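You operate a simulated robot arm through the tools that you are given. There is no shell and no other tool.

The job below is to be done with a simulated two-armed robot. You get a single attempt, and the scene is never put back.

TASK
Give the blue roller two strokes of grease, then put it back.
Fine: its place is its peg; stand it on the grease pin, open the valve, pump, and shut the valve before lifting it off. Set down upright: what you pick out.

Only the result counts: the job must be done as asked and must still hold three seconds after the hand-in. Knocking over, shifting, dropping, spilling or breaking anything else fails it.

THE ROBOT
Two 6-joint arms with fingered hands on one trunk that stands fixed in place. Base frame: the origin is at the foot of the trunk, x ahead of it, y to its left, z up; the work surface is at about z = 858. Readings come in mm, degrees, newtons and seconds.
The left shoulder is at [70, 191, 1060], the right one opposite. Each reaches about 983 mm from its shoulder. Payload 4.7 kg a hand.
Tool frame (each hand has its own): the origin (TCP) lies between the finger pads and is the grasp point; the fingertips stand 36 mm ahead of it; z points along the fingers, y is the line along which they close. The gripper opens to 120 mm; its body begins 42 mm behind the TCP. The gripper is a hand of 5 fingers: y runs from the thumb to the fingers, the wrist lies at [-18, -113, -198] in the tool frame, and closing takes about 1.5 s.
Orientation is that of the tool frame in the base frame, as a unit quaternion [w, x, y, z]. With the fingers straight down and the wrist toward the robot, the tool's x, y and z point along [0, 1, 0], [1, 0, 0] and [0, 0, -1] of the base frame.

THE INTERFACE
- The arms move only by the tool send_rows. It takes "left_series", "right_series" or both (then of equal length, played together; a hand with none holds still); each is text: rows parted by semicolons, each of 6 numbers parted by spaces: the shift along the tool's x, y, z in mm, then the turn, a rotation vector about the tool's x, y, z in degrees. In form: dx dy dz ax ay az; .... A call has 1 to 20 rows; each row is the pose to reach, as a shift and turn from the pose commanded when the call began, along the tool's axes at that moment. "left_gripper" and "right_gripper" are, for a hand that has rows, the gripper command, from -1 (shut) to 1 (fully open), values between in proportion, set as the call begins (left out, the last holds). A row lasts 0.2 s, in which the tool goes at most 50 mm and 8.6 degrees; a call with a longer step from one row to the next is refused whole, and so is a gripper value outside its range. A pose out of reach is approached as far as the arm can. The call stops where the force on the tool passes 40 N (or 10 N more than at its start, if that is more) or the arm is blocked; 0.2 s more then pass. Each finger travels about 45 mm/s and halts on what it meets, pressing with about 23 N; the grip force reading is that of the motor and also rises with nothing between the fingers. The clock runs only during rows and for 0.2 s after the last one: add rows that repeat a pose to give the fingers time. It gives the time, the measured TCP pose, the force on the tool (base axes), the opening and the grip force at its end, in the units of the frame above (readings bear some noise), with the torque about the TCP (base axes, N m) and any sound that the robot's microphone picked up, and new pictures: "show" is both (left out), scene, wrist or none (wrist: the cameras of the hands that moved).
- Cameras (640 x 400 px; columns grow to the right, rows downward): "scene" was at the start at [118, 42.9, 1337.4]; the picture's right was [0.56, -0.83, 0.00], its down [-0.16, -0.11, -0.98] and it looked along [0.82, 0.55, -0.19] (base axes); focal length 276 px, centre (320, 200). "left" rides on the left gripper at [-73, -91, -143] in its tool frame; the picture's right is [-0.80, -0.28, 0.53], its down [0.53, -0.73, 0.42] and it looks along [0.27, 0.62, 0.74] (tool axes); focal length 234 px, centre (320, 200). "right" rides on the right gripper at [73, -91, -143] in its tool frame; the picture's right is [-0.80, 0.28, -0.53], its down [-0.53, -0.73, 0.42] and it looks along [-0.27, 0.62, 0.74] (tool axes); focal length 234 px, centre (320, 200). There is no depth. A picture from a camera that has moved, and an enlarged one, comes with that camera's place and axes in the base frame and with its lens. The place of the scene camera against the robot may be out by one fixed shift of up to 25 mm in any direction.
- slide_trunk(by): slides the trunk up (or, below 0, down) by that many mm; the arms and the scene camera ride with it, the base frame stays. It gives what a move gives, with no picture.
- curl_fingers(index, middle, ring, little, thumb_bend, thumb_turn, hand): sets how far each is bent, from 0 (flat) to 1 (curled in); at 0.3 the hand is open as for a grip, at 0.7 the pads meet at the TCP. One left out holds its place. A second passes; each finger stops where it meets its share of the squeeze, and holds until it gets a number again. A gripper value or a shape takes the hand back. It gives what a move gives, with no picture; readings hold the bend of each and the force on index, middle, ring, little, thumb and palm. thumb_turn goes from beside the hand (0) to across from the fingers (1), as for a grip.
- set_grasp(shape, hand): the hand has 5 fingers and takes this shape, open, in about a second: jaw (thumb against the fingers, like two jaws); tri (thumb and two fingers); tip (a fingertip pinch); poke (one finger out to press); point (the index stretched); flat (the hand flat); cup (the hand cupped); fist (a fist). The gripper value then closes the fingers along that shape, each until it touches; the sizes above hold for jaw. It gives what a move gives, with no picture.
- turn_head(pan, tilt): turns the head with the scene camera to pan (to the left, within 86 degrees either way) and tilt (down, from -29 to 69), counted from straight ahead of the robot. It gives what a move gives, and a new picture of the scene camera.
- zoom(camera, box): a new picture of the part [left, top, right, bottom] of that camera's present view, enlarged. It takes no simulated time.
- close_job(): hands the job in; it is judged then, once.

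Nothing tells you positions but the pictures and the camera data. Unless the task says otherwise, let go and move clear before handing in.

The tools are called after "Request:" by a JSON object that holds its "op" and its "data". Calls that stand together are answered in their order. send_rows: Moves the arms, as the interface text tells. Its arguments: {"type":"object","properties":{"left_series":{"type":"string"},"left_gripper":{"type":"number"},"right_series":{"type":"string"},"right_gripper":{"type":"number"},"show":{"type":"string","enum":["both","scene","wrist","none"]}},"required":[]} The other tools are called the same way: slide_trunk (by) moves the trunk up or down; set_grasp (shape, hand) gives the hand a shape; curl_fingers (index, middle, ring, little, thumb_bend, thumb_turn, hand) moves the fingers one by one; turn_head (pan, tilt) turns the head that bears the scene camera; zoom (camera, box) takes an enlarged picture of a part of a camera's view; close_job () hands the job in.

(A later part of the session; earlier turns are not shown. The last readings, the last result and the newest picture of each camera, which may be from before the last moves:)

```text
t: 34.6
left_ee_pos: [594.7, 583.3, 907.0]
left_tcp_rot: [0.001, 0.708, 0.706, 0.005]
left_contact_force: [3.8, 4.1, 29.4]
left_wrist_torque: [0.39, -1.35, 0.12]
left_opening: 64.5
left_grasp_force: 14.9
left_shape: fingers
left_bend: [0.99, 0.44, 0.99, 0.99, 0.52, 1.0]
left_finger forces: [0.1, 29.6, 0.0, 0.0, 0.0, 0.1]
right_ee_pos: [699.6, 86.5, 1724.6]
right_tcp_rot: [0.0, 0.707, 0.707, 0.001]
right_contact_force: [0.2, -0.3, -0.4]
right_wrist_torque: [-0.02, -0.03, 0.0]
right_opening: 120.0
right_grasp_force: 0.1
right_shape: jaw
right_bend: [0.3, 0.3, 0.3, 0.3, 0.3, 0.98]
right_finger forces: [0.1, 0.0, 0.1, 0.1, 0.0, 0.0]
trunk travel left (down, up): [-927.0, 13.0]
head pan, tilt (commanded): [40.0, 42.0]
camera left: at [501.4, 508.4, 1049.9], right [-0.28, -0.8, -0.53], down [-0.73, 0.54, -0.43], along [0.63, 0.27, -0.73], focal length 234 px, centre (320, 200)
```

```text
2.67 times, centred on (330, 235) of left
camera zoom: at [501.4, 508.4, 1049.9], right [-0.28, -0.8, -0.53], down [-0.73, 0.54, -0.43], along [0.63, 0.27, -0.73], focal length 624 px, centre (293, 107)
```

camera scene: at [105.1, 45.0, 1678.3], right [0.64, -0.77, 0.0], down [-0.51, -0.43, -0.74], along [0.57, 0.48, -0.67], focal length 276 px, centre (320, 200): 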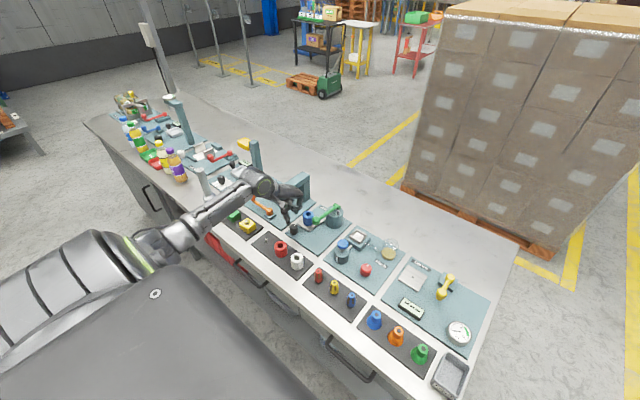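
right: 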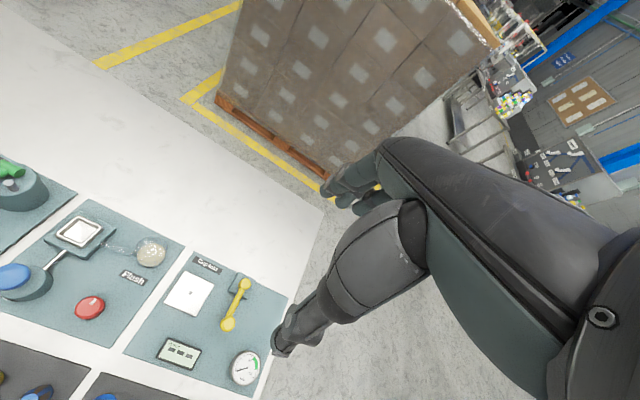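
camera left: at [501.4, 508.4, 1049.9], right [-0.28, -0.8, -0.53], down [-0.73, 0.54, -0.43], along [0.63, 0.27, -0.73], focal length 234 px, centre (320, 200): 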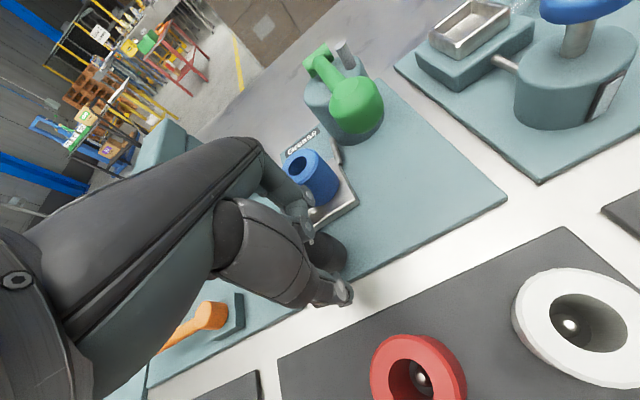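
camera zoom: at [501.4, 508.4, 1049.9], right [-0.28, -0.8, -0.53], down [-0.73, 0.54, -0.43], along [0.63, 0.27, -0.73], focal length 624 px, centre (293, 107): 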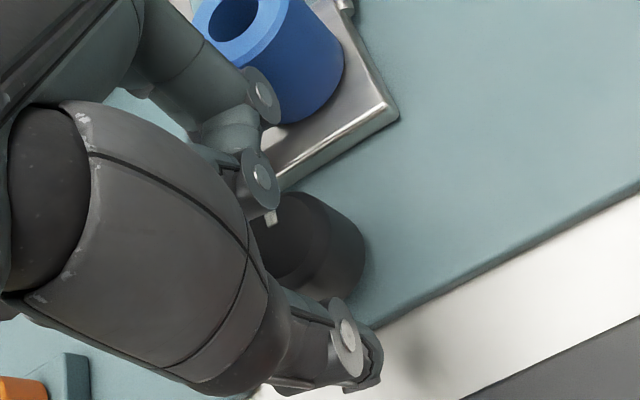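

The middle fingertip touched the tray edge (it reaches lower than estimated). I back up ~10 mm at once.

Request:
{"op": "send_rows", "data": {"left_series": "0 0 -6 0 0 0; 0 0 -11 0 0 0; 0 0 -11 0 0 0", "show": "wrist"}}

Request:
{"op": "zoom", "data": {"camera": "scene", "box": [280, 200, 330, 242]}}

```text
t: 35.4
left_ee_pos: [590.0, 582.7, 912.3]
left_tcp_rot: [-0.001, 0.707, 0.707, -0.002]
left_contact_force: [0.8, 1.6, 3.0]
left_wrist_torque: [0.09, -0.24, 0.03]
left_opening: 64.6
left_grasp_force: 1.5
left_shape: fingers
left_bend: [0.99, 0.47, 0.99, 0.99, 0.52, 1.0]
left_finger forces: [0.0, 3.5, 0.1, 0.1, 0.1, 0.0]
right_ee_pos: [701.8, 87.9, 1721.1]
right_tcp_rot: [0.0, 0.708, 0.707, 0.0]
right_contact_force: [0.2, 0.5, -0.4]
right_wrist_torque: [-0.03, -0.02, 0.03]
right_opening: 119.8
right_grasp_force: 0.2
right_shape: jaw
right_bend: [0.3, 0.3, 0.3, 0.3, 0.3, 0.98]
right_finger forces: [0.0, 0.0, 0.0, 0.1, 0.1, 0.0]
trunk travel left (down, up): [-927.0, 13.0]
head pan, tilt (commanded): [40.0, 42.0]
camera left: at [499.7, 508.9, 1055.7], right [-0.28, -0.8, -0.52], down [-0.73, 0.53, -0.42], along [0.62, 0.27, -0.74], focal length 234 px, centre (320, 200)
```

left: 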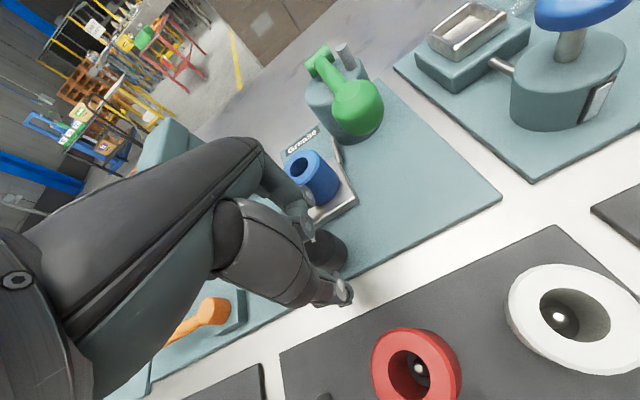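

```text
9.52 times, centred on (305, 221) of scene
camera zoom: at [104.5, 44.3, 1678.1], right [0.64, -0.77, 0.0], down [-0.51, -0.43, -0.74], along [0.57, 0.48, -0.67], focal length 2632 px, centre (463, 0)
```

zoom: 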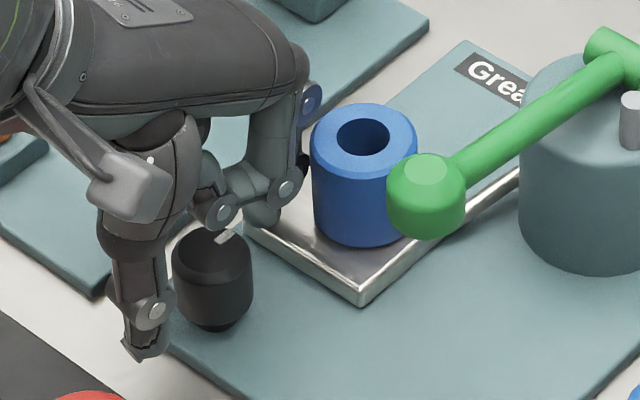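

Request:
{"op": "send_rows", "data": {"left_series": "0 0 -4 0 0 0; 0 0 -4 0 0 0", "show": "none"}}

Request:
{"op": "curl_fingers", "data": {"hand": "left", "middle": 0.7, "thumb_bend": 0.75}}

Request:
{"op": "zoom", "data": {"camera": "scene", "box": [280, 200, 330, 242]}}

Request:
{"op": "zoom", "data": {"camera": "left", "box": [270, 160, 390, 310]}}

```text
t: 36.0
left_ee_pos: [591.7, 582.0, 918.6]
left_tcp_rot: [-0.001, 0.707, 0.707, -0.001]
left_contact_force: [0.5, 0.0, -0.5]
left_wrist_torque: [-0.01, -0.02, -0.04]
left_opening: 64.7
left_grasp_force: 0.0
left_shape: fingers
left_bend: [0.99, 0.48, 0.99, 0.99, 0.52, 1.0]
left_finger forces: [0.0, 0.0, 0.0, 0.1, 0.0, 0.1]
right_ee_pos: [702.3, 88.1, 1722.9]
right_tcp_rot: [0.0, 0.708, 0.707, 0.0]
right_contact_force: [-0.2, -1.2, 0.6]
right_wrist_torque: [-0.02, 0.03, 0.03]
right_opening: 119.9
right_grasp_force: 0.0
right_shape: jaw
right_bend: [0.3, 0.3, 0.3, 0.3, 0.3, 0.98]
right_finger forces: [0.0, 0.0, 0.1, 0.0, 0.0, 0.1]
trunk travel left (down, up): [-927.0, 13.0]
head pan, tilt (commanded): [40.0, 42.0]
```

```text
t: 37.0
left_ee_pos: [590.1, 584.3, 917.1]
left_tcp_rot: [-0.001, 0.707, 0.707, 0.0]
left_contact_force: [-8.5, 0.0, -2.5]
left_wrist_torque: [0.02, 0.14, -0.04]
left_opening: 59.1
left_grasp_force: 10.2
left_shape: fingers
left_bend: [0.99, 0.64, 0.99, 0.99, 0.65, 1.0]
left_finger forces: [0.0, 6.5, 0.0, 0.1, 14.7, 0.1]
right_ee_pos: [701.9, 89.5, 1724.8]
right_tcp_rot: [0.0, 0.707, 0.707, 0.0]
right_contact_force: [0.2, -0.2, -0.3]
right_wrist_torque: [0.01, 0.01, 0.01]
right_opening: 119.7
right_grasp_force: 0.1
right_shape: jaw
right_bend: [0.3, 0.3, 0.3, 0.3, 0.3, 0.98]
right_finger forces: [0.0, 0.0, 0.0, 0.1, 0.0, 0.0]
trunk travel left (down, up): [-927.0, 13.0]
head pan, tilt (commanded): [40.0, 42.0]
```

```text
9.52 times, centred on (305, 221) of scene
camera zoom: at [103.7, 45.6, 1678.3], right [0.64, -0.77, 0.0], down [-0.51, -0.43, -0.74], along [0.57, 0.48, -0.67], focal length 2632 px, centre (463, 0)
```

zoom: 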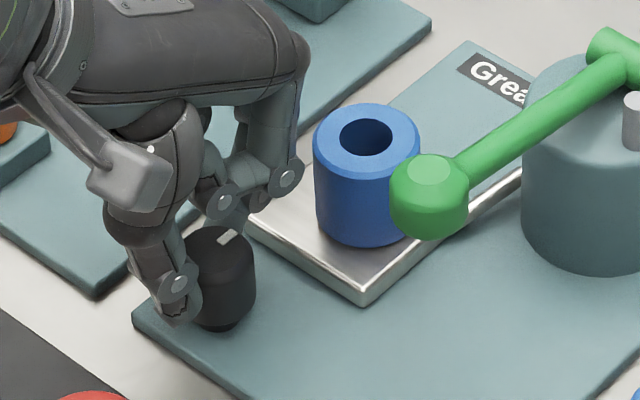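

```text
2.67 times, centred on (330, 235) of left
camera zoom: at [499.4, 509.5, 1060.7], right [-0.28, -0.8, -0.53], down [-0.73, 0.53, -0.42], along [0.62, 0.27, -0.74], focal length 624 px, centre (293, 107)
```

zoom: 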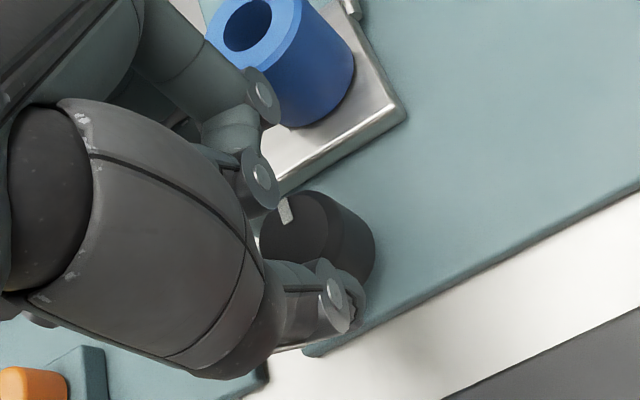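

Knob is pinched between thumb (15 N) and middle finger (6.5 N). I'll try turning counter-clockwise by 32° and watch the mark and the torque.

Request:
{"op": "send_rows", "data": {"left_series": "0 0 0 0 0 -8; 0 0 0 0 0 -16; 0 0 0 0 0 -24; 0 0 0 0 0 -32; 0 0 0 0 0 -32", "show": "wrist"}}

Request:
{"op": "zoom", "data": {"camera": "scene", "box": [280, 200, 330, 242]}}

Request:
{"op": "zoom", "data": {"camera": "left", "box": [270, 160, 390, 310]}}

```text
t: 38.2
left_ee_pos: [590.5, 584.9, 917.1]
left_tcp_rot: [0.001, 0.484, 0.875, 0.0]
left_contact_force: [-9.6, 2.6, -4.0]
left_wrist_torque: [0.14, 0.23, -0.14]
left_opening: 58.9
left_grasp_force: 10.2
left_shape: fingers
left_bend: [0.99, 0.65, 0.99, 0.99, 0.65, 1.0]
left_finger forces: [0.0, 5.3, 0.0, 0.0, 14.9, 0.1]
right_ee_pos: [701.4, 90.7, 1723.3]
right_tcp_rot: [0.001, 0.707, 0.707, 0.0]
right_contact_force: [-0.2, -1.3, 0.3]
right_wrist_torque: [0.01, -0.02, -0.01]
right_opening: 120.0
right_grasp_force: 0.1
right_shape: jaw
right_bend: [0.3, 0.3, 0.3, 0.3, 0.3, 0.98]
right_finger forces: [0.0, 0.0, 0.1, 0.1, 0.0, 0.0]
trunk travel left (down, up): [-927.0, 13.0]
head pan, tilt (commanded): [40.0, 42.0]
camera left: at [552.1, 472.9, 1060.3], right [0.19, -0.83, -0.53], down [-0.9, 0.06, -0.42], along [0.38, 0.56, -0.74], focal length 234 px, centre (320, 200)
```

left: 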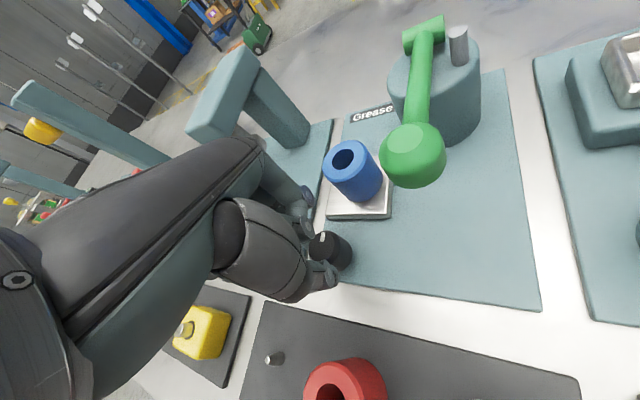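

```text
9.52 times, centred on (305, 221) of scene
camera zoom: at [103.4, 46.5, 1678.3], right [0.64, -0.77, 0.0], down [-0.51, -0.43, -0.74], along [0.57, 0.48, -0.67], focal length 2632 px, centre (463, 0)
```

zoom: 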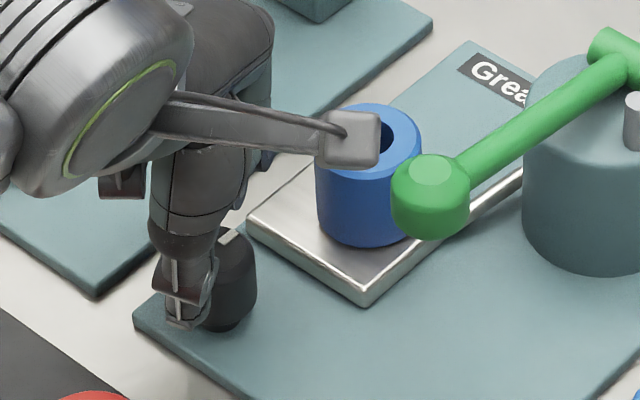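

```text
2.67 times, centred on (330, 235) of left
camera zoom: at [552.1, 472.9, 1060.3], right [0.19, -0.83, -0.53], down [-0.9, 0.06, -0.42], along [0.38, 0.56, -0.74], focal length 624 px, centre (293, 107)
```

zoom: 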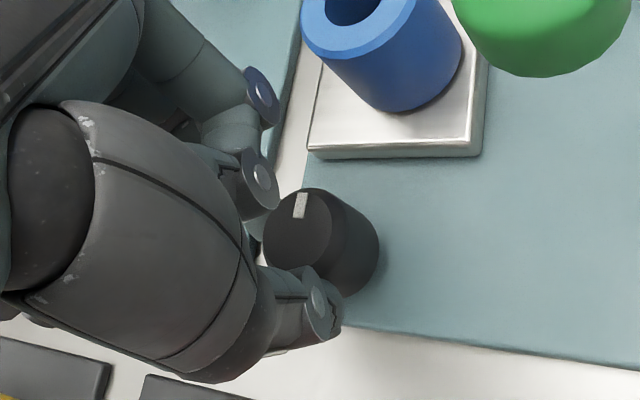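

The mark still points straight ahead – the knob didn't turn counter-clockwise (fingers slipped, 0.14 N·m). I'll turn back clockwise and see whether it follows that way.

Request:
{"op": "send_rows", "data": {"left_series": "0 0 0 0 0 8; 0 0 0 0 0 16; 0 0 0 0 0 24; 0 0 0 0 0 32; 0 0 0 0 0 32", "show": "wrist"}}

Request:
{"op": "zoom", "data": {"camera": "left", "box": [270, 160, 390, 310]}}

Request:
{"op": "zoom", "data": {"camera": "scene", "box": [280, 200, 330, 242]}}

```text
t: 39.4
left_ee_pos: [591.2, 586.7, 917.7]
left_tcp_rot: [0.0, 0.708, 0.706, 0.0]
left_contact_force: [-12.0, 10.4, -5.1]
left_wrist_torque: [0.28, 0.3, 0.01]
left_opening: 59.2
left_grasp_force: 12.1
left_shape: fingers
left_bend: [0.99, 0.66, 0.99, 0.99, 0.65, 1.0]
left_finger forces: [0.0, 8.0, 0.0, 0.0, 15.8, 0.0]
right_ee_pos: [699.6, 91.0, 1722.8]
right_tcp_rot: [0.001, 0.707, 0.707, 0.0]
right_contact_force: [-1.1, -0.2, 0.7]
right_wrist_torque: [0.03, 0.04, 0.0]
right_opening: 120.0
right_grasp_force: 0.0
right_shape: jaw
right_bend: [0.3, 0.3, 0.3, 0.3, 0.3, 0.98]
right_finger forces: [0.1, 0.0, 0.1, 0.0, 0.1, 0.0]
trunk travel left (down, up): [-927.0, 13.0]
head pan, tilt (commanded): [40.0, 42.0]
camera left: at [499.7, 512.0, 1060.5], right [-0.28, -0.8, -0.53], down [-0.73, 0.53, -0.42], along [0.62, 0.27, -0.74], focal length 234 px, centre (320, 200)
```

left: 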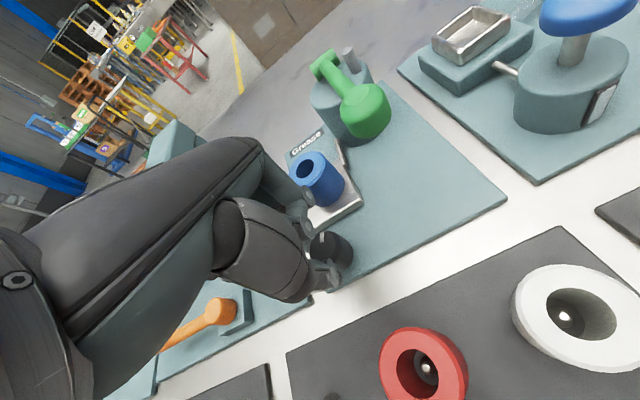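

```text
2.67 times, centred on (330, 235) of left
camera zoom: at [499.7, 512.0, 1060.5], right [-0.28, -0.8, -0.53], down [-0.73, 0.53, -0.42], along [0.62, 0.27, -0.74], focal length 624 px, centre (293, 107)
```

zoom: 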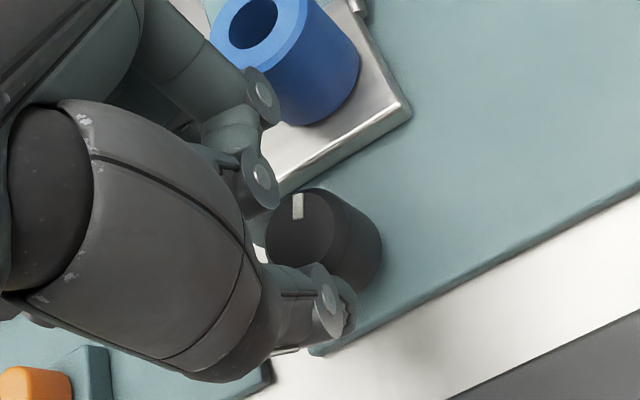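

```text
9.52 times, centred on (305, 221) of scene
camera zoom: at [103.0, 47.4, 1678.3], right [0.64, -0.77, 0.0], down [-0.51, -0.43, -0.74], along [0.57, 0.48, -0.67], focal length 2632 px, centre (463, 0)
```

zoom: 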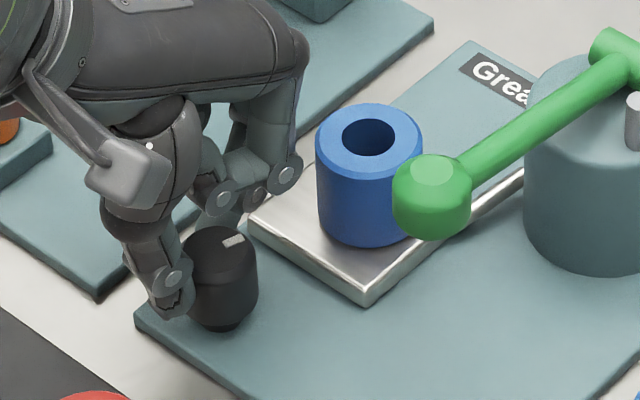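

Good: the mark has swung about 14° clockwise, so the valve opens clockwise. I'll open the pinch, turn the hand in place to yaw ~58°, re-grip and turn clockwise in a long sweep.

Request:
{"op": "curl_fingers", "data": {"hand": "left", "middle": 0.5, "thumb_bend": 0.52}}

Request:
{"op": "send_rows", "data": {"left_series": "0 0 -1 0 0 -8; 0 0 -1 0 0 -16; 0 0 -1 0 0 -24; 0 0 -1 0 0 -32; 0 0 -1 0 0 -40; 0 0 -1 0 0 -48; 0 0 -1 0 0 -56; 0 0 -1 0 0 -60; 0 0 -1 0 0 -60", "show": "wrist"}}

Request:
{"op": "zoom", "data": {"camera": "left", "box": [270, 160, 390, 310]}}

Request:
{"op": "zoom", "data": {"camera": "scene", "box": [280, 200, 330, 242]}}

```text
t: 40.4
left_ee_pos: [593.3, 582.9, 917.3]
left_tcp_rot: [-0.001, 0.707, 0.707, 0.001]
left_contact_force: [0.0, 0.6, 0.1]
left_wrist_torque: [0.01, 0.02, 0.03]
left_opening: 64.9
left_grasp_force: 0.0
left_shape: fingers
left_bend: [0.99, 0.5, 0.99, 0.99, 0.52, 1.0]
left_finger forces: [0.0, 0.0, 0.0, 0.0, 0.0, 0.1]
right_ee_pos: [703.2, 87.1, 1722.4]
right_tcp_rot: [0.0, 0.707, 0.707, 0.0]
right_contact_force: [0.0, 0.9, 0.6]
right_wrist_torque: [0.01, 0.0, -0.01]
right_opening: 120.0
right_grasp_force: 0.1
right_shape: jaw
right_bend: [0.3, 0.3, 0.3, 0.3, 0.3, 0.98]
right_finger forces: [0.0, 0.1, 0.1, 0.0, 0.1, 0.1]
trunk travel left (down, up): [-927.0, 13.0]
head pan, tilt (commanded): [40.0, 42.0]
```

```text
t: 42.4
left_ee_pos: [592.1, 583.5, 917.2]
left_tcp_rot: [0.0, 0.258, 0.966, -0.001]
left_contact_force: [0.2, 0.0, 0.7]
left_wrist_torque: [-0.03, 0.0, 0.0]
left_opening: 64.4
left_grasp_force: 0.1
left_shape: fingers
left_bend: [0.99, 0.5, 0.99, 0.99, 0.52, 1.0]
left_finger forces: [0.0, 0.0, 0.0, 0.0, 0.0, 0.0]
right_ee_pos: [702.5, 88.2, 1722.3]
right_tcp_rot: [0.0, 0.707, 0.707, 0.001]
right_contact_force: [-0.6, 0.6, -0.7]
right_wrist_torque: [0.03, 0.01, -0.01]
right_opening: 119.9
right_grasp_force: 0.1
right_shape: jaw
right_bend: [0.3, 0.3, 0.3, 0.3, 0.3, 0.98]
right_finger forces: [0.0, 0.0, 0.0, 0.0, 0.1, 0.0]
trunk travel left (down, up): [-927.0, 13.0]
head pan, tilt (commanded): [40.0, 42.0]
camera left: at [609.5, 467.1, 1061.6], right [0.56, -0.64, -0.53], down [-0.83, -0.37, -0.42], along [0.08, 0.67, -0.74], focal length 234 px, centre (320, 200)
```

left: 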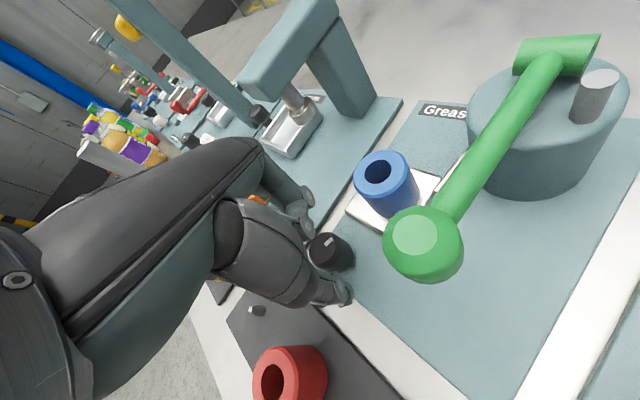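

```text
2.67 times, centred on (330, 235) of left
camera zoom: at [609.5, 467.1, 1061.6], right [0.56, -0.64, -0.53], down [-0.83, -0.37, -0.42], along [0.08, 0.67, -0.74], focal length 624 px, centre (293, 107)
```

zoom: 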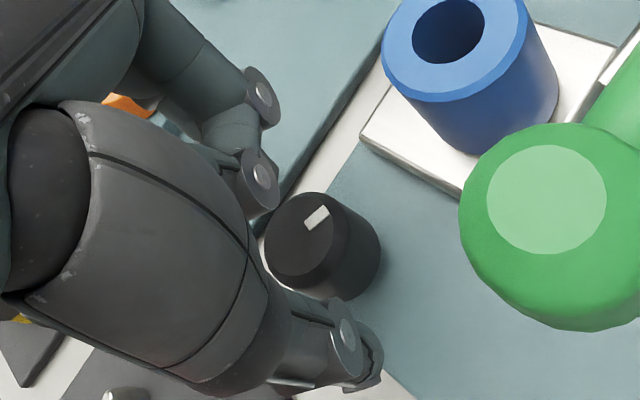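

```text
9.52 times, centred on (305, 221) of scene
camera zoom: at [104.6, 45.2, 1678.3], right [0.64, -0.77, 0.0], down [-0.51, -0.43, -0.74], along [0.57, 0.48, -0.67], focal length 2632 px, centre (463, 0)
```

zoom: 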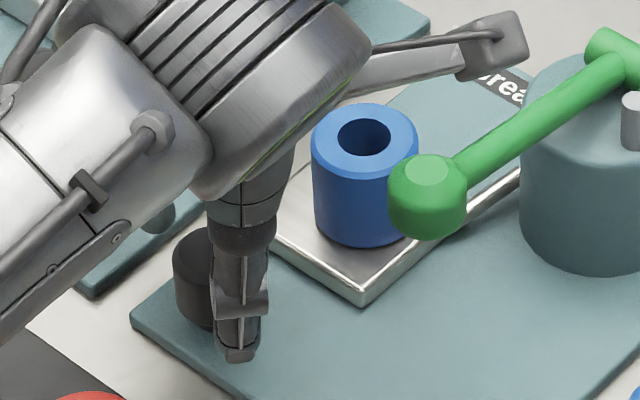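

The mark's own line now reads about −16° (clockwise), so it stays where turned. Gripping at yaw 60° and sweeping clockwise.

Request:
{"op": "curl_fingers", "data": {"hand": "left", "middle": 0.75, "thumb_bend": 0.8}}

Request:
{"op": "send_rows", "data": {"left_series": "0 0 0 0 0 8; 0 0 0 0 0 16; 0 0 0 0 0 24; 0 0 0 0 0 32; 0 0 0 0 0 40; 0 0 0 0 0 40", "show": "wrist"}}

Request:
{"op": "zoom", "data": {"camera": "left", "box": [270, 160, 390, 310]}}

```text
t: 43.4
left_ee_pos: [590.6, 582.3, 916.9]
left_tcp_rot: [-0.001, 0.259, 0.966, -0.001]
left_contact_force: [-10.9, -10.5, -8.1]
left_wrist_torque: [-0.26, 0.32, 0.0]
left_opening: 58.4
left_grasp_force: 14.7
left_shape: fingers
left_bend: [0.99, 0.63, 0.99, 0.99, 0.66, 1.0]
left_finger forces: [0.1, 9.0, 0.0, 0.1, 21.5, 0.1]
right_ee_pos: [702.1, 88.0, 1723.5]
right_tcp_rot: [0.001, 0.707, 0.707, 0.0]
right_contact_force: [-0.8, -0.9, 0.5]
right_wrist_torque: [-0.01, 0.03, 0.0]
right_opening: 120.0
right_grasp_force: 0.0
right_shape: jaw
right_bend: [0.3, 0.3, 0.3, 0.3, 0.3, 0.98]
right_finger forces: [0.0, 0.0, 0.0, 0.0, 0.0, 0.0]
trunk travel left (down, up): [-927.0, 13.0]
head pan, tilt (commanded): [40.0, 42.0]
```

```text
t: 44.8
left_ee_pos: [589.4, 585.9, 918.8]
left_tcp_rot: [-0.001, 0.574, 0.819, 0.0]
left_contact_force: [-17.3, -1.1, -10.8]
left_wrist_torque: [-0.01, 0.42, 0.01]
left_opening: 58.5
left_grasp_force: 15.1
left_shape: fingers
left_bend: [0.99, 0.64, 0.99, 0.99, 0.66, 1.0]
left_finger forces: [0.0, 8.7, 0.1, 0.0, 21.3, 0.1]
right_ee_pos: [700.8, 90.7, 1722.5]
right_tcp_rot: [0.0, 0.707, 0.707, 0.0]
right_contact_force: [-0.4, 0.9, 0.3]
right_wrist_torque: [0.01, 0.04, -0.04]
right_opening: 120.0
right_grasp_force: 0.0
right_shape: jaw
right_bend: [0.3, 0.3, 0.3, 0.3, 0.3, 0.98]
right_finger forces: [0.1, 0.0, 0.0, 0.0, 0.1, 0.1]
trunk travel left (down, up): [-927.0, 13.0]
head pan, tilt (commanded): [40.0, 42.0]
camera left: at [529.7, 484.4, 1061.8], right [0.01, -0.85, -0.53], down [-0.87, 0.25, -0.42], along [0.49, 0.46, -0.74], focal length 234 px, centre (320, 200)
```

left: 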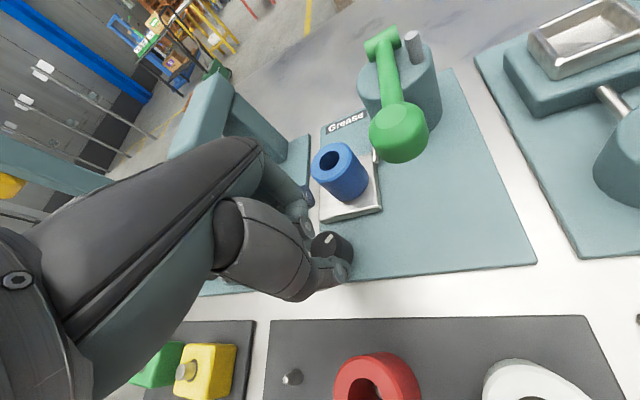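

```text
2.67 times, centred on (330, 235) of left
camera zoom: at [529.7, 484.4, 1061.8], right [0.01, -0.85, -0.53], down [-0.87, 0.25, -0.42], along [0.49, 0.46, -0.74], focal length 624 px, centre (293, 107)
```

zoom: 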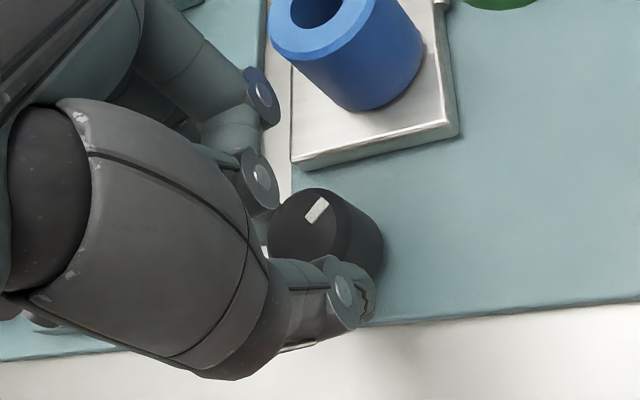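

The knob follows the hand now (mark ≈ −48°). Continuing clockwise to yaw −15°.

Request:
{"op": "send_rows", "data": {"left_series": "0 0 0 0 0 8; 0 0 0 0 0 16; 0 0 0 0 0 24; 0 0 0 0 0 32; 0 0 0 0 0 36; 0 0 0 0 0 36", "show": "wrist"}}

Request:
{"op": "zoom", "data": {"camera": "left", "box": [270, 160, 390, 310]}}

Request:
{"op": "zoom", "data": {"camera": "scene", "box": [280, 200, 330, 242]}}

```text
t: 46.2
left_ee_pos: [590.7, 586.1, 917.9]
left_tcp_rot: [0.001, 0.799, 0.601, 0.0]
left_contact_force: [-15.3, 10.6, -6.7]
left_wrist_torque: [0.28, 0.37, 0.01]
left_opening: 58.2
left_grasp_force: 15.9
left_shape: fingers
left_bend: [0.99, 0.64, 0.99, 0.99, 0.66, 1.0]
left_finger forces: [0.0, 9.6, 0.1, 0.0, 22.9, 0.0]
right_ee_pos: [701.1, 91.1, 1723.9]
right_tcp_rot: [0.001, 0.707, 0.707, 0.0]
right_contact_force: [-0.3, -0.4, 0.2]
right_wrist_torque: [-0.04, -0.04, -0.06]
right_opening: 119.8
right_grasp_force: 0.0
right_shape: jaw
right_bend: [0.3, 0.3, 0.3, 0.3, 0.3, 0.98]
right_finger forces: [0.0, 0.0, 0.1, 0.0, 0.0, 0.0]
trunk travel left (down, up): [-927.0, 13.0]
head pan, tilt (commanded): [40.0, 42.0]
camera left: at [483.5, 540.1, 1061.5], right [-0.49, -0.69, -0.53], down [-0.56, 0.71, -0.42], along [0.67, 0.08, -0.74], focal length 234 px, centre (320, 200)
```

left: 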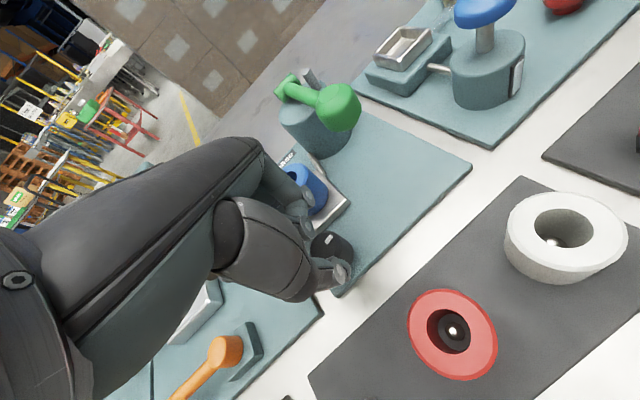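

```text
2.67 times, centred on (330, 235) of left
camera zoom: at [483.5, 540.1, 1061.5], right [-0.49, -0.69, -0.53], down [-0.56, 0.71, -0.42], along [0.67, 0.08, -0.74], focal length 624 px, centre (293, 107)
```

zoom: 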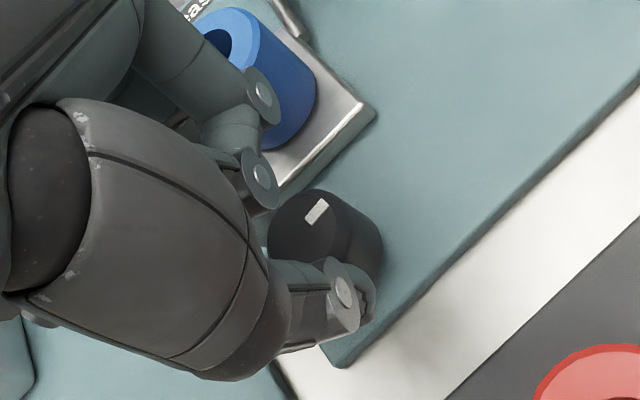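

```text
9.52 times, centred on (305, 221) of scene
camera zoom: at [102.9, 47.9, 1678.4], right [0.64, -0.77, 0.0], down [-0.51, -0.43, -0.74], along [0.57, 0.48, -0.67], focal length 2632 px, centre (463, 0)
```

zoom: 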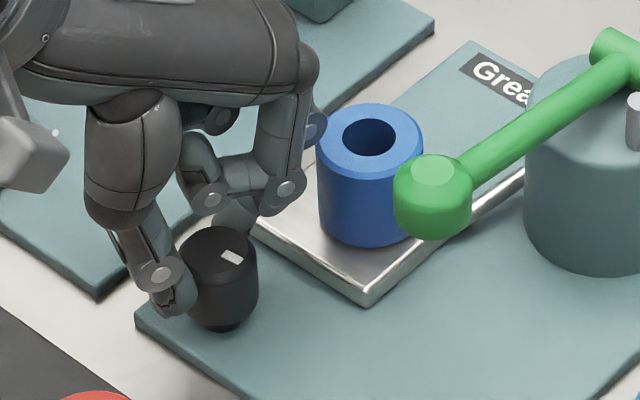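

The mark now points to −y (≈ −87°). I'll push a few degrees further to see whether that is the end stop.

Request:
{"op": "send_rows", "data": {"left_series": "0 0 0 0 0 7; 0 0 0 0 0 14; 0 0 0 0 0 14", "show": "wrist"}}

Request:
{"op": "zoom", "data": {"camera": "left", "box": [270, 160, 390, 310]}}

Request:
{"op": "zoom", "data": {"camera": "scene", "box": [280, 200, 330, 242]}}

```text
t: 47.0
left_ee_pos: [591.7, 585.9, 917.6]
left_tcp_rot: [-0.001, 0.866, 0.499, 0.001]
left_contact_force: [-10.5, 14.9, -6.3]
left_wrist_torque: [0.41, 0.27, 0.09]
left_opening: 58.9
left_grasp_force: 17.1
left_shape: fingers
left_bend: [0.99, 0.65, 0.99, 0.99, 0.66, 0.99]
left_finger forces: [0.0, 12.6, 0.1, 0.0, 21.9, 0.0]
right_ee_pos: [700.7, 93.2, 1723.6]
right_tcp_rot: [0.001, 0.707, 0.707, -0.001]
right_contact_force: [0.8, 0.4, -0.6]
right_wrist_torque: [-0.03, -0.03, -0.01]
right_opening: 119.8
right_grasp_force: 0.1
right_shape: jaw
right_bend: [0.3, 0.3, 0.3, 0.3, 0.3, 0.98]
right_finger forces: [0.1, 0.0, 0.0, 0.0, 0.0, 0.0]
trunk travel left (down, up): [-927.0, 13.0]
head pan, tilt (commanded): [40.0, 42.0]
camera left: at [476.6, 567.8, 1061.5], right [-0.64, -0.56, -0.53], down [-0.37, 0.83, -0.42], along [0.67, -0.08, -0.74], focal length 234 px, centre (320, 200)
```

left: 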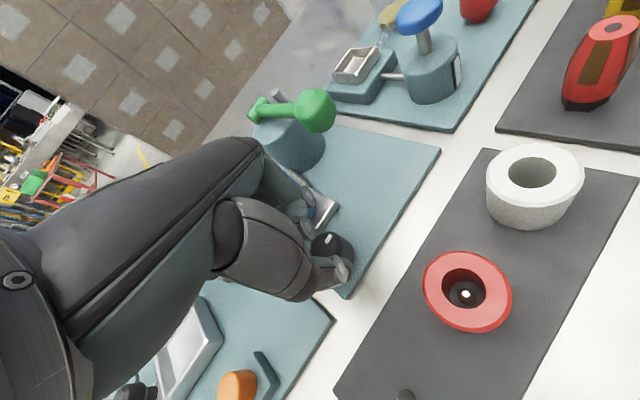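

```text
2.67 times, centred on (330, 235) of left
camera zoom: at [476.6, 567.8, 1061.5], right [-0.64, -0.56, -0.53], down [-0.37, 0.83, -0.42], along [0.67, -0.08, -0.74], focal length 624 px, centre (293, 107)
```

zoom: 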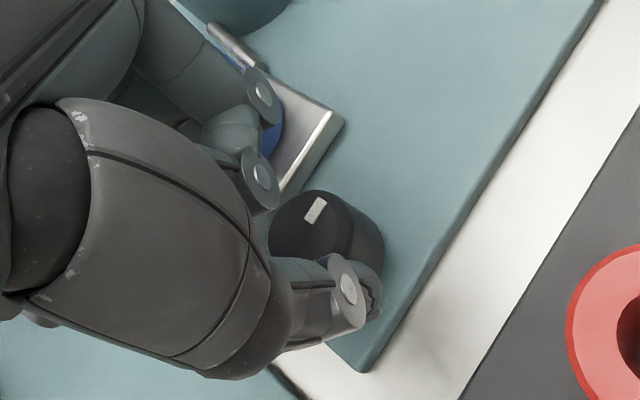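

```text
9.52 times, centred on (305, 221) of scene
camera zoom: at [103.4, 48.7, 1678.2], right [0.64, -0.77, 0.0], down [-0.51, -0.43, -0.74], along [0.57, 0.48, -0.67], focal length 2632 px, centre (463, 0)
```

zoom: 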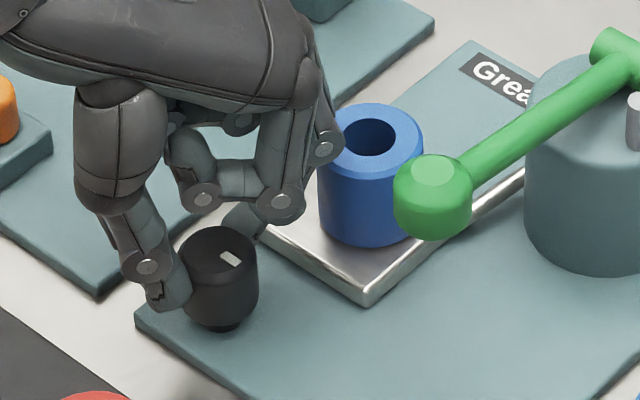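

The mark sits at about −90° and torque is rising – that's the stop, valve open. Releasing the knob and lifting straight up.

Request:
{"op": "curl_fingers", "data": {"hand": "left", "middle": 0.54, "thumb_bend": 0.5}}

Request:
{"op": "send_rows", "data": {"left_series": "0 0 -8 0 0 0; 0 0 -20 0 0 0; 0 0 -40 0 0 0; 0 0 -75 0 0 0; 0 0 -110 0 0 0; 0 0 -110 0 0 0", "show": "both"}}

Request:
{"op": "zoom", "data": {"camera": "scene", "box": [280, 195, 345, 245]}}

```text
t: 48.0
left_ee_pos: [593.9, 581.5, 918.7]
left_tcp_rot: [0.0, 0.866, 0.499, 0.001]
left_contact_force: [-1.0, 0.4, 0.2]
left_wrist_torque: [0.03, -0.03, 0.0]
left_opening: 66.0
left_grasp_force: 0.4
left_shape: fingers
left_bend: [0.99, 0.54, 0.99, 0.99, 0.5, 1.0]
left_finger forces: [0.0, 0.7, 0.1, 0.1, 0.1, 0.0]
right_ee_pos: [703.2, 87.2, 1722.8]
right_tcp_rot: [-0.001, 0.708, 0.706, 0.0]
right_contact_force: [-0.2, -0.5, 0.2]
right_wrist_torque: [0.04, 0.03, 0.02]
right_opening: 119.8
right_grasp_force: 0.0
right_shape: jaw
right_bend: [0.3, 0.3, 0.3, 0.3, 0.3, 0.98]
right_finger forces: [0.0, 0.0, 0.0, 0.1, 0.1, 0.1]
trunk travel left (down, up): [-927.0, 13.0]
head pan, tilt (commanded): [40.0, 42.0]
```

```text
t: 49.4
left_ee_pos: [593.3, 582.0, 1026.2]
left_tcp_rot: [0.001, 0.866, 0.5, -0.001]
left_contact_force: [-0.8, -0.4, 0.0]
left_wrist_torque: [0.01, -0.01, 0.02]
left_opening: 65.9
left_grasp_force: 0.0
left_shape: fingers
left_bend: [0.99, 0.54, 0.99, 0.99, 0.5, 1.0]
left_finger forces: [0.1, 0.1, 0.1, 0.1, 0.0, 0.1]
right_ee_pos: [703.1, 89.4, 1722.5]
right_tcp_rot: [0.001, 0.707, 0.707, 0.0]
right_contact_force: [-0.4, 0.3, -0.1]
right_wrist_torque: [0.0, -0.02, 0.01]
right_opening: 119.8
right_grasp_force: 0.0
right_shape: jaw
right_bend: [0.3, 0.3, 0.3, 0.3, 0.3, 0.98]
right_finger forces: [0.0, 0.0, 0.0, 0.0, 0.1, 0.0]
trunk travel left (down, up): [-927.0, 13.0]
head pan, tilt (commanded): [40.0, 42.0]
camera scene: at [105.1, 45.0, 1678.3], right [0.64, -0.77, 0.0], down [-0.51, -0.43, -0.74], along [0.57, 0.48, -0.67], focal length 276 px, centre (320, 200)
camera left: at [478.0, 563.9, 1170.9], right [-0.64, -0.56, -0.53], down [-0.37, 0.83, -0.42], along [0.67, -0.08, -0.74], focal length 234 px, centre (320, 200)
```

scene: 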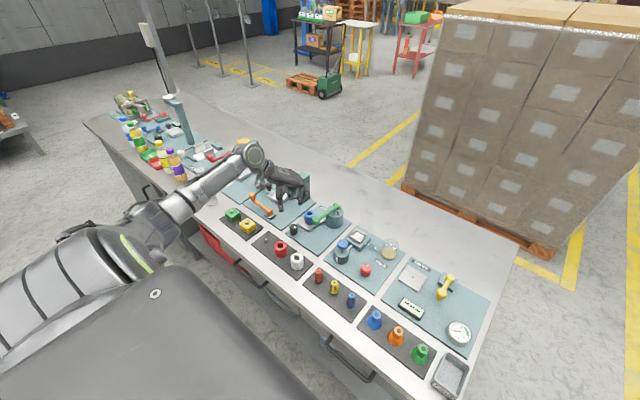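
left: 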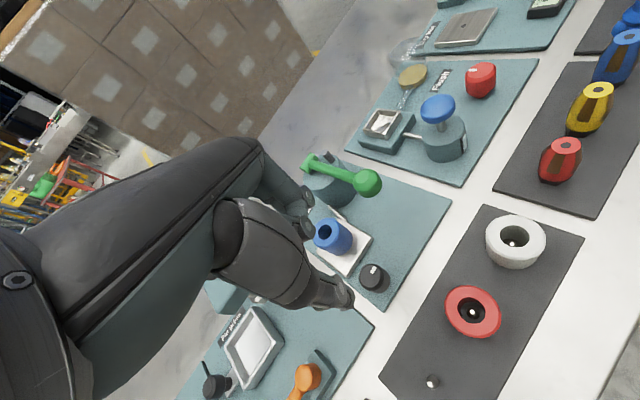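

```text
8.00 times, centred on (312, 220) of scene
camera zoom: at [105.1, 45.0, 1678.3], right [0.64, -0.77, 0.0], down [-0.51, -0.43, -0.74], along [0.57, 0.48, -0.67], focal length 2211 px, centre (380, 40)
```

zoom: 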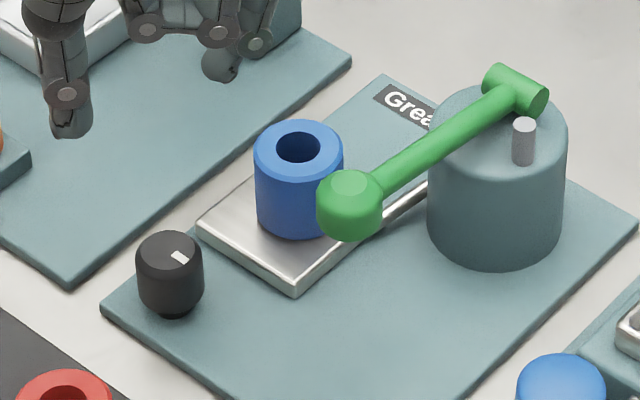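

Valve is open (mark at −90°). Next is the pump: I'll raise the hand, turn it back to yaw 10° and form a closed "beak" (jaw shut) to press the green lever's ball from above.

Request:
{"op": "send_rows", "data": {"left_series": "0 0 -15 0 0 -8; 0 0 -30 0 0 -16; 0 0 -45 0 0 -24; 0 0 -60 0 0 -32; 0 0 -70 0 0 -40; 0 0 -70 0 0 -40", "show": "none"}}

Request:
{"op": "set_grasp", "data": {"hand": "left", "shape": "jaw"}}

Request:
{"op": "send_rows", "data": {"left_series": "0 0 0 0 0 0; 0 0 0 0 0 0; 0 0 0 0 0 0; 0 0 0 0 0 0; 0 0 0 0 0 0; 0 0 0 0 0 0; 0 0 0 0 0 0; 0 0 0 0 0 0", "left_gripper": -1, "show": "both"}}

Request:
{"op": "zoom", "data": {"camera": "scene", "box": [250, 140, 340, 215]}}

Request:
{"op": "zoom", "data": {"camera": "left", "box": [240, 140, 480, 320]}}

```text
t: 50.8
left_ee_pos: [594.3, 583.4, 1097.5]
left_tcp_rot: [-0.001, 0.643, 0.766, 0.0]
left_contact_force: [-0.2, -0.4, -0.1]
left_wrist_torque: [-0.01, 0.02, -0.04]
left_opening: 65.9
left_grasp_force: 0.1
left_shape: fingers
left_bend: [0.99, 0.54, 0.99, 0.99, 0.5, 1.0]
left_finger forces: [0.1, 0.0, 0.0, 0.0, 0.0, 0.0]
right_ee_pos: [701.3, 89.7, 1722.9]
right_tcp_rot: [0.0, 0.707, 0.707, 0.0]
right_contact_force: [0.1, -0.4, 0.6]
right_wrist_torque: [-0.01, 0.0, 0.02]
right_opening: 119.6
right_grasp_force: 0.1
right_shape: jaw
right_bend: [0.3, 0.3, 0.3, 0.3, 0.3, 0.98]
right_finger forces: [0.1, 0.0, 0.1, 0.0, 0.0, 0.1]
trunk travel left (down, up): [-927.0, 13.0]
head pan, tilt (commanded): [40.0, 42.0]
```

```text
t: 51.7
left_ee_pos: [594.0, 583.8, 1097.1]
left_tcp_rot: [0.0, 0.643, 0.766, 0.001]
left_contact_force: [0.5, 0.2, 0.1]
left_wrist_torque: [-0.01, -0.01, -0.02]
left_opening: 119.9
left_grasp_force: 0.0
left_shape: jaw
left_bend: [0.3, 0.3, 0.3, 0.3, 0.3, 0.98]
left_finger forces: [0.0, 0.0, 0.0, 0.1, 0.0, 0.1]
right_ee_pos: [702.4, 88.8, 1722.0]
right_tcp_rot: [0.0, 0.707, 0.708, 0.0]
right_contact_force: [-0.6, -0.2, -0.2]
right_wrist_torque: [-0.02, -0.01, 0.04]
right_opening: 120.1
right_grasp_force: 0.0
right_shape: jaw
right_bend: [0.3, 0.3, 0.3, 0.3, 0.3, 0.98]
right_finger forces: [0.0, 0.1, 0.0, 0.0, 0.0, 0.0]
trunk travel left (down, up): [-927.0, 13.0]
head pan, tilt (commanded): [40.0, 42.0]
```

```text
t: 53.5
left_ee_pos: [592.5, 584.0, 1097.6]
left_tcp_rot: [0.0, 0.643, 0.766, 0.0]
left_contact_force: [-0.6, 0.0, 0.6]
left_wrist_torque: [0.0, 0.02, 0.01]
left_opening: 0.0
left_grasp_force: 23.0
left_shape: jaw
left_bend: [0.7, 0.7, 0.7, 0.7, 0.52, 1.0]
left_finger forces: [0.1, 0.0, 0.0, 0.0, 0.0, 0.0]
right_ee_pos: [702.9, 89.7, 1722.2]
right_tcp_rot: [-0.001, 0.708, 0.707, -0.001]
right_contact_force: [0.1, 1.2, -0.3]
right_wrist_torque: [0.02, 0.02, 0.0]
right_opening: 119.9
right_grasp_force: 0.1
right_shape: jaw
right_bend: [0.3, 0.3, 0.3, 0.3, 0.3, 0.98]
right_finger forces: [0.0, 0.0, 0.0, 0.1, 0.1, 0.0]
trunk travel left (down, up): [-927.0, 13.0]
head pan, tilt (commanded): [40.0, 42.0]
camera scene: at [104.8, 45.0, 1678.3], right [0.64, -0.77, 0.0], down [-0.51, -0.43, -0.74], along [0.57, 0.48, -0.67], focal length 276 px, centre (320, 200)
camera left: at [516.3, 494.8, 1241.5], right [-0.14, -0.84, -0.53], down [-0.81, 0.4, -0.42], along [0.56, 0.37, -0.74], focal length 234 px, centre (320, 200)
```

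scene: 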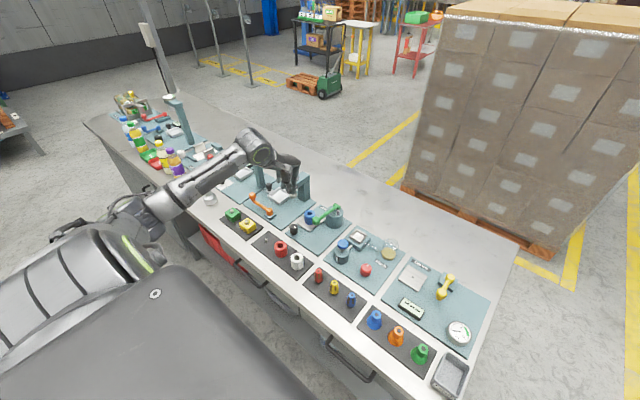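
left: 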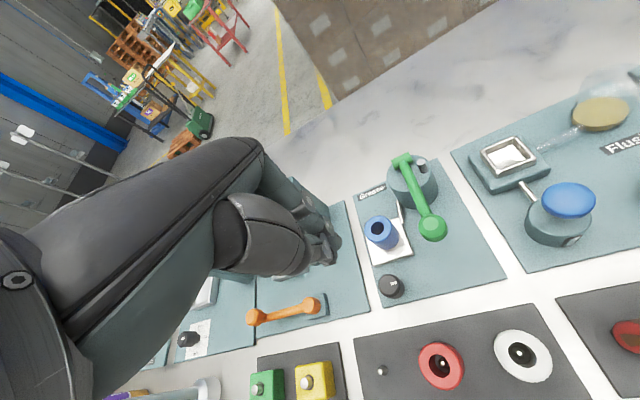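

```text
5.33 times, centred on (295, 178) of scene
camera zoom: at [104.8, 45.0, 1678.3], right [0.64, -0.77, 0.0], down [-0.51, -0.43, -0.74], along [0.57, 0.48, -0.67], focal length 1474 px, centre (453, 320)
```

zoom: 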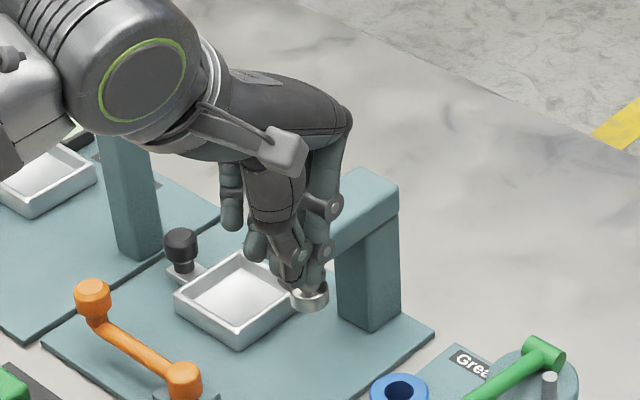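

```text
2.22 times, centred on (360, 230) of left
camera zoom: at [516.3, 494.8, 1241.5], right [-0.14, -0.84, -0.53], down [-0.81, 0.4, -0.42], along [0.56, 0.37, -0.74], focal length 520 px, centre (231, 133)
```

zoom: 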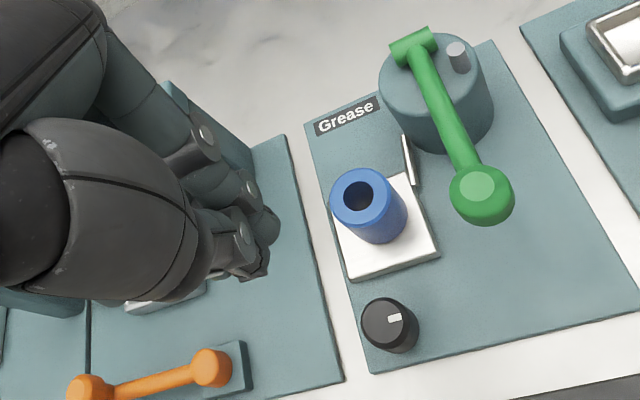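

Beak formed, tip ≈ 36 mm below the TCP. Moving over the ball and hovering just above it.

Request:
{"op": "send_rows", "data": {"left_series": "-28 3 0 0 0 0; -56 6 0 0 0 0; -84.6 8.5 0 0 0 0; -84.6 8.5 30 0 0 0; -84.6 8.5 62 0 0 0; -84.6 8.5 62 0 0 0", "show": "both"}}

Request:
{"op": "zoom", "data": {"camera": "scene", "box": [280, 165, 350, 235]}}

Request:
{"op": "zoom", "data": {"camera": "left", "box": [240, 140, 480, 320]}}

```text
t: 54.9
left_ee_pos: [614.7, 502.1, 1036.8]
left_tcp_rot: [-0.001, 0.644, 0.765, 0.001]
left_contact_force: [0.1, 0.5, 0.6]
left_wrist_torque: [0.0, -0.01, 0.02]
left_opening: 0.0
left_grasp_force: 23.1
left_shape: jaw
left_bend: [0.7, 0.7, 0.7, 0.7, 0.52, 1.0]
left_finger forces: [0.0, 0.0, 0.1, 0.0, 0.0, 0.0]
right_ee_pos: [703.6, 87.8, 1722.6]
right_tcp_rot: [0.0, 0.707, 0.707, 0.0]
right_contact_force: [0.6, 0.0, -0.1]
right_wrist_torque: [0.02, -0.02, 0.01]
right_opening: 119.8
right_grasp_force: 0.0
right_shape: jaw
right_bend: [0.3, 0.3, 0.3, 0.3, 0.3, 0.98]
right_finger forces: [0.0, 0.0, 0.2, 0.1, 0.1, 0.0]
trunk travel left (down, up): [-927.0, 13.0]
head pan, tilt (commanded): [40.0, 42.0]
camera scene: at [105.0, 44.4, 1678.3], right [0.64, -0.77, 0.0], down [-0.51, -0.43, -0.74], along [0.57, 0.48, -0.67], focal length 276 px, centre (320, 200)
camera left: at [538.3, 413.2, 1180.7], right [-0.14, -0.84, -0.53], down [-0.81, 0.4, -0.42], along [0.56, 0.37, -0.74], focal length 234 px, centre (320, 200)
```

scene: 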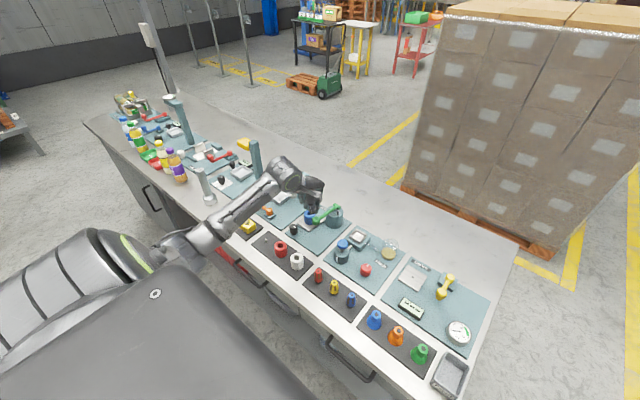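
left: 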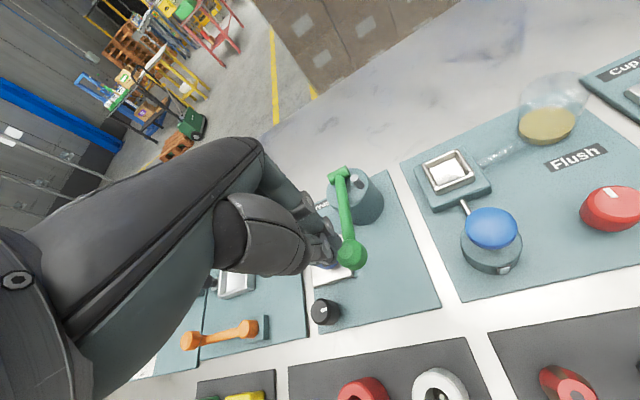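

```text
5.71 times, centred on (315, 200) of scene
camera zoom: at [105.0, 44.4, 1678.3], right [0.64, -0.77, 0.0], down [-0.51, -0.43, -0.74], along [0.57, 0.48, -0.67], focal length 1579 px, centre (349, 200)
```

zoom: 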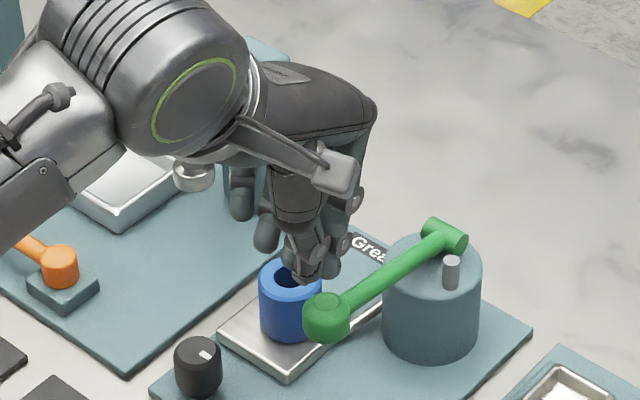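

```text
2.22 times, centred on (360, 230) of left
camera zoom: at [538.3, 413.2, 1180.7], right [-0.14, -0.84, -0.53], down [-0.81, 0.4, -0.42], along [0.56, 0.37, -0.74], focal length 520 px, centre (231, 133)
```

zoom: 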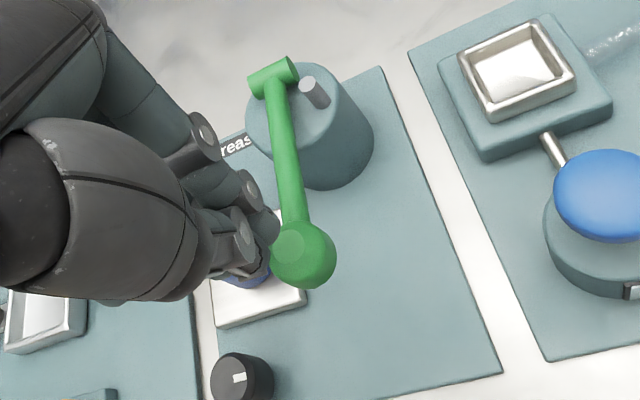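

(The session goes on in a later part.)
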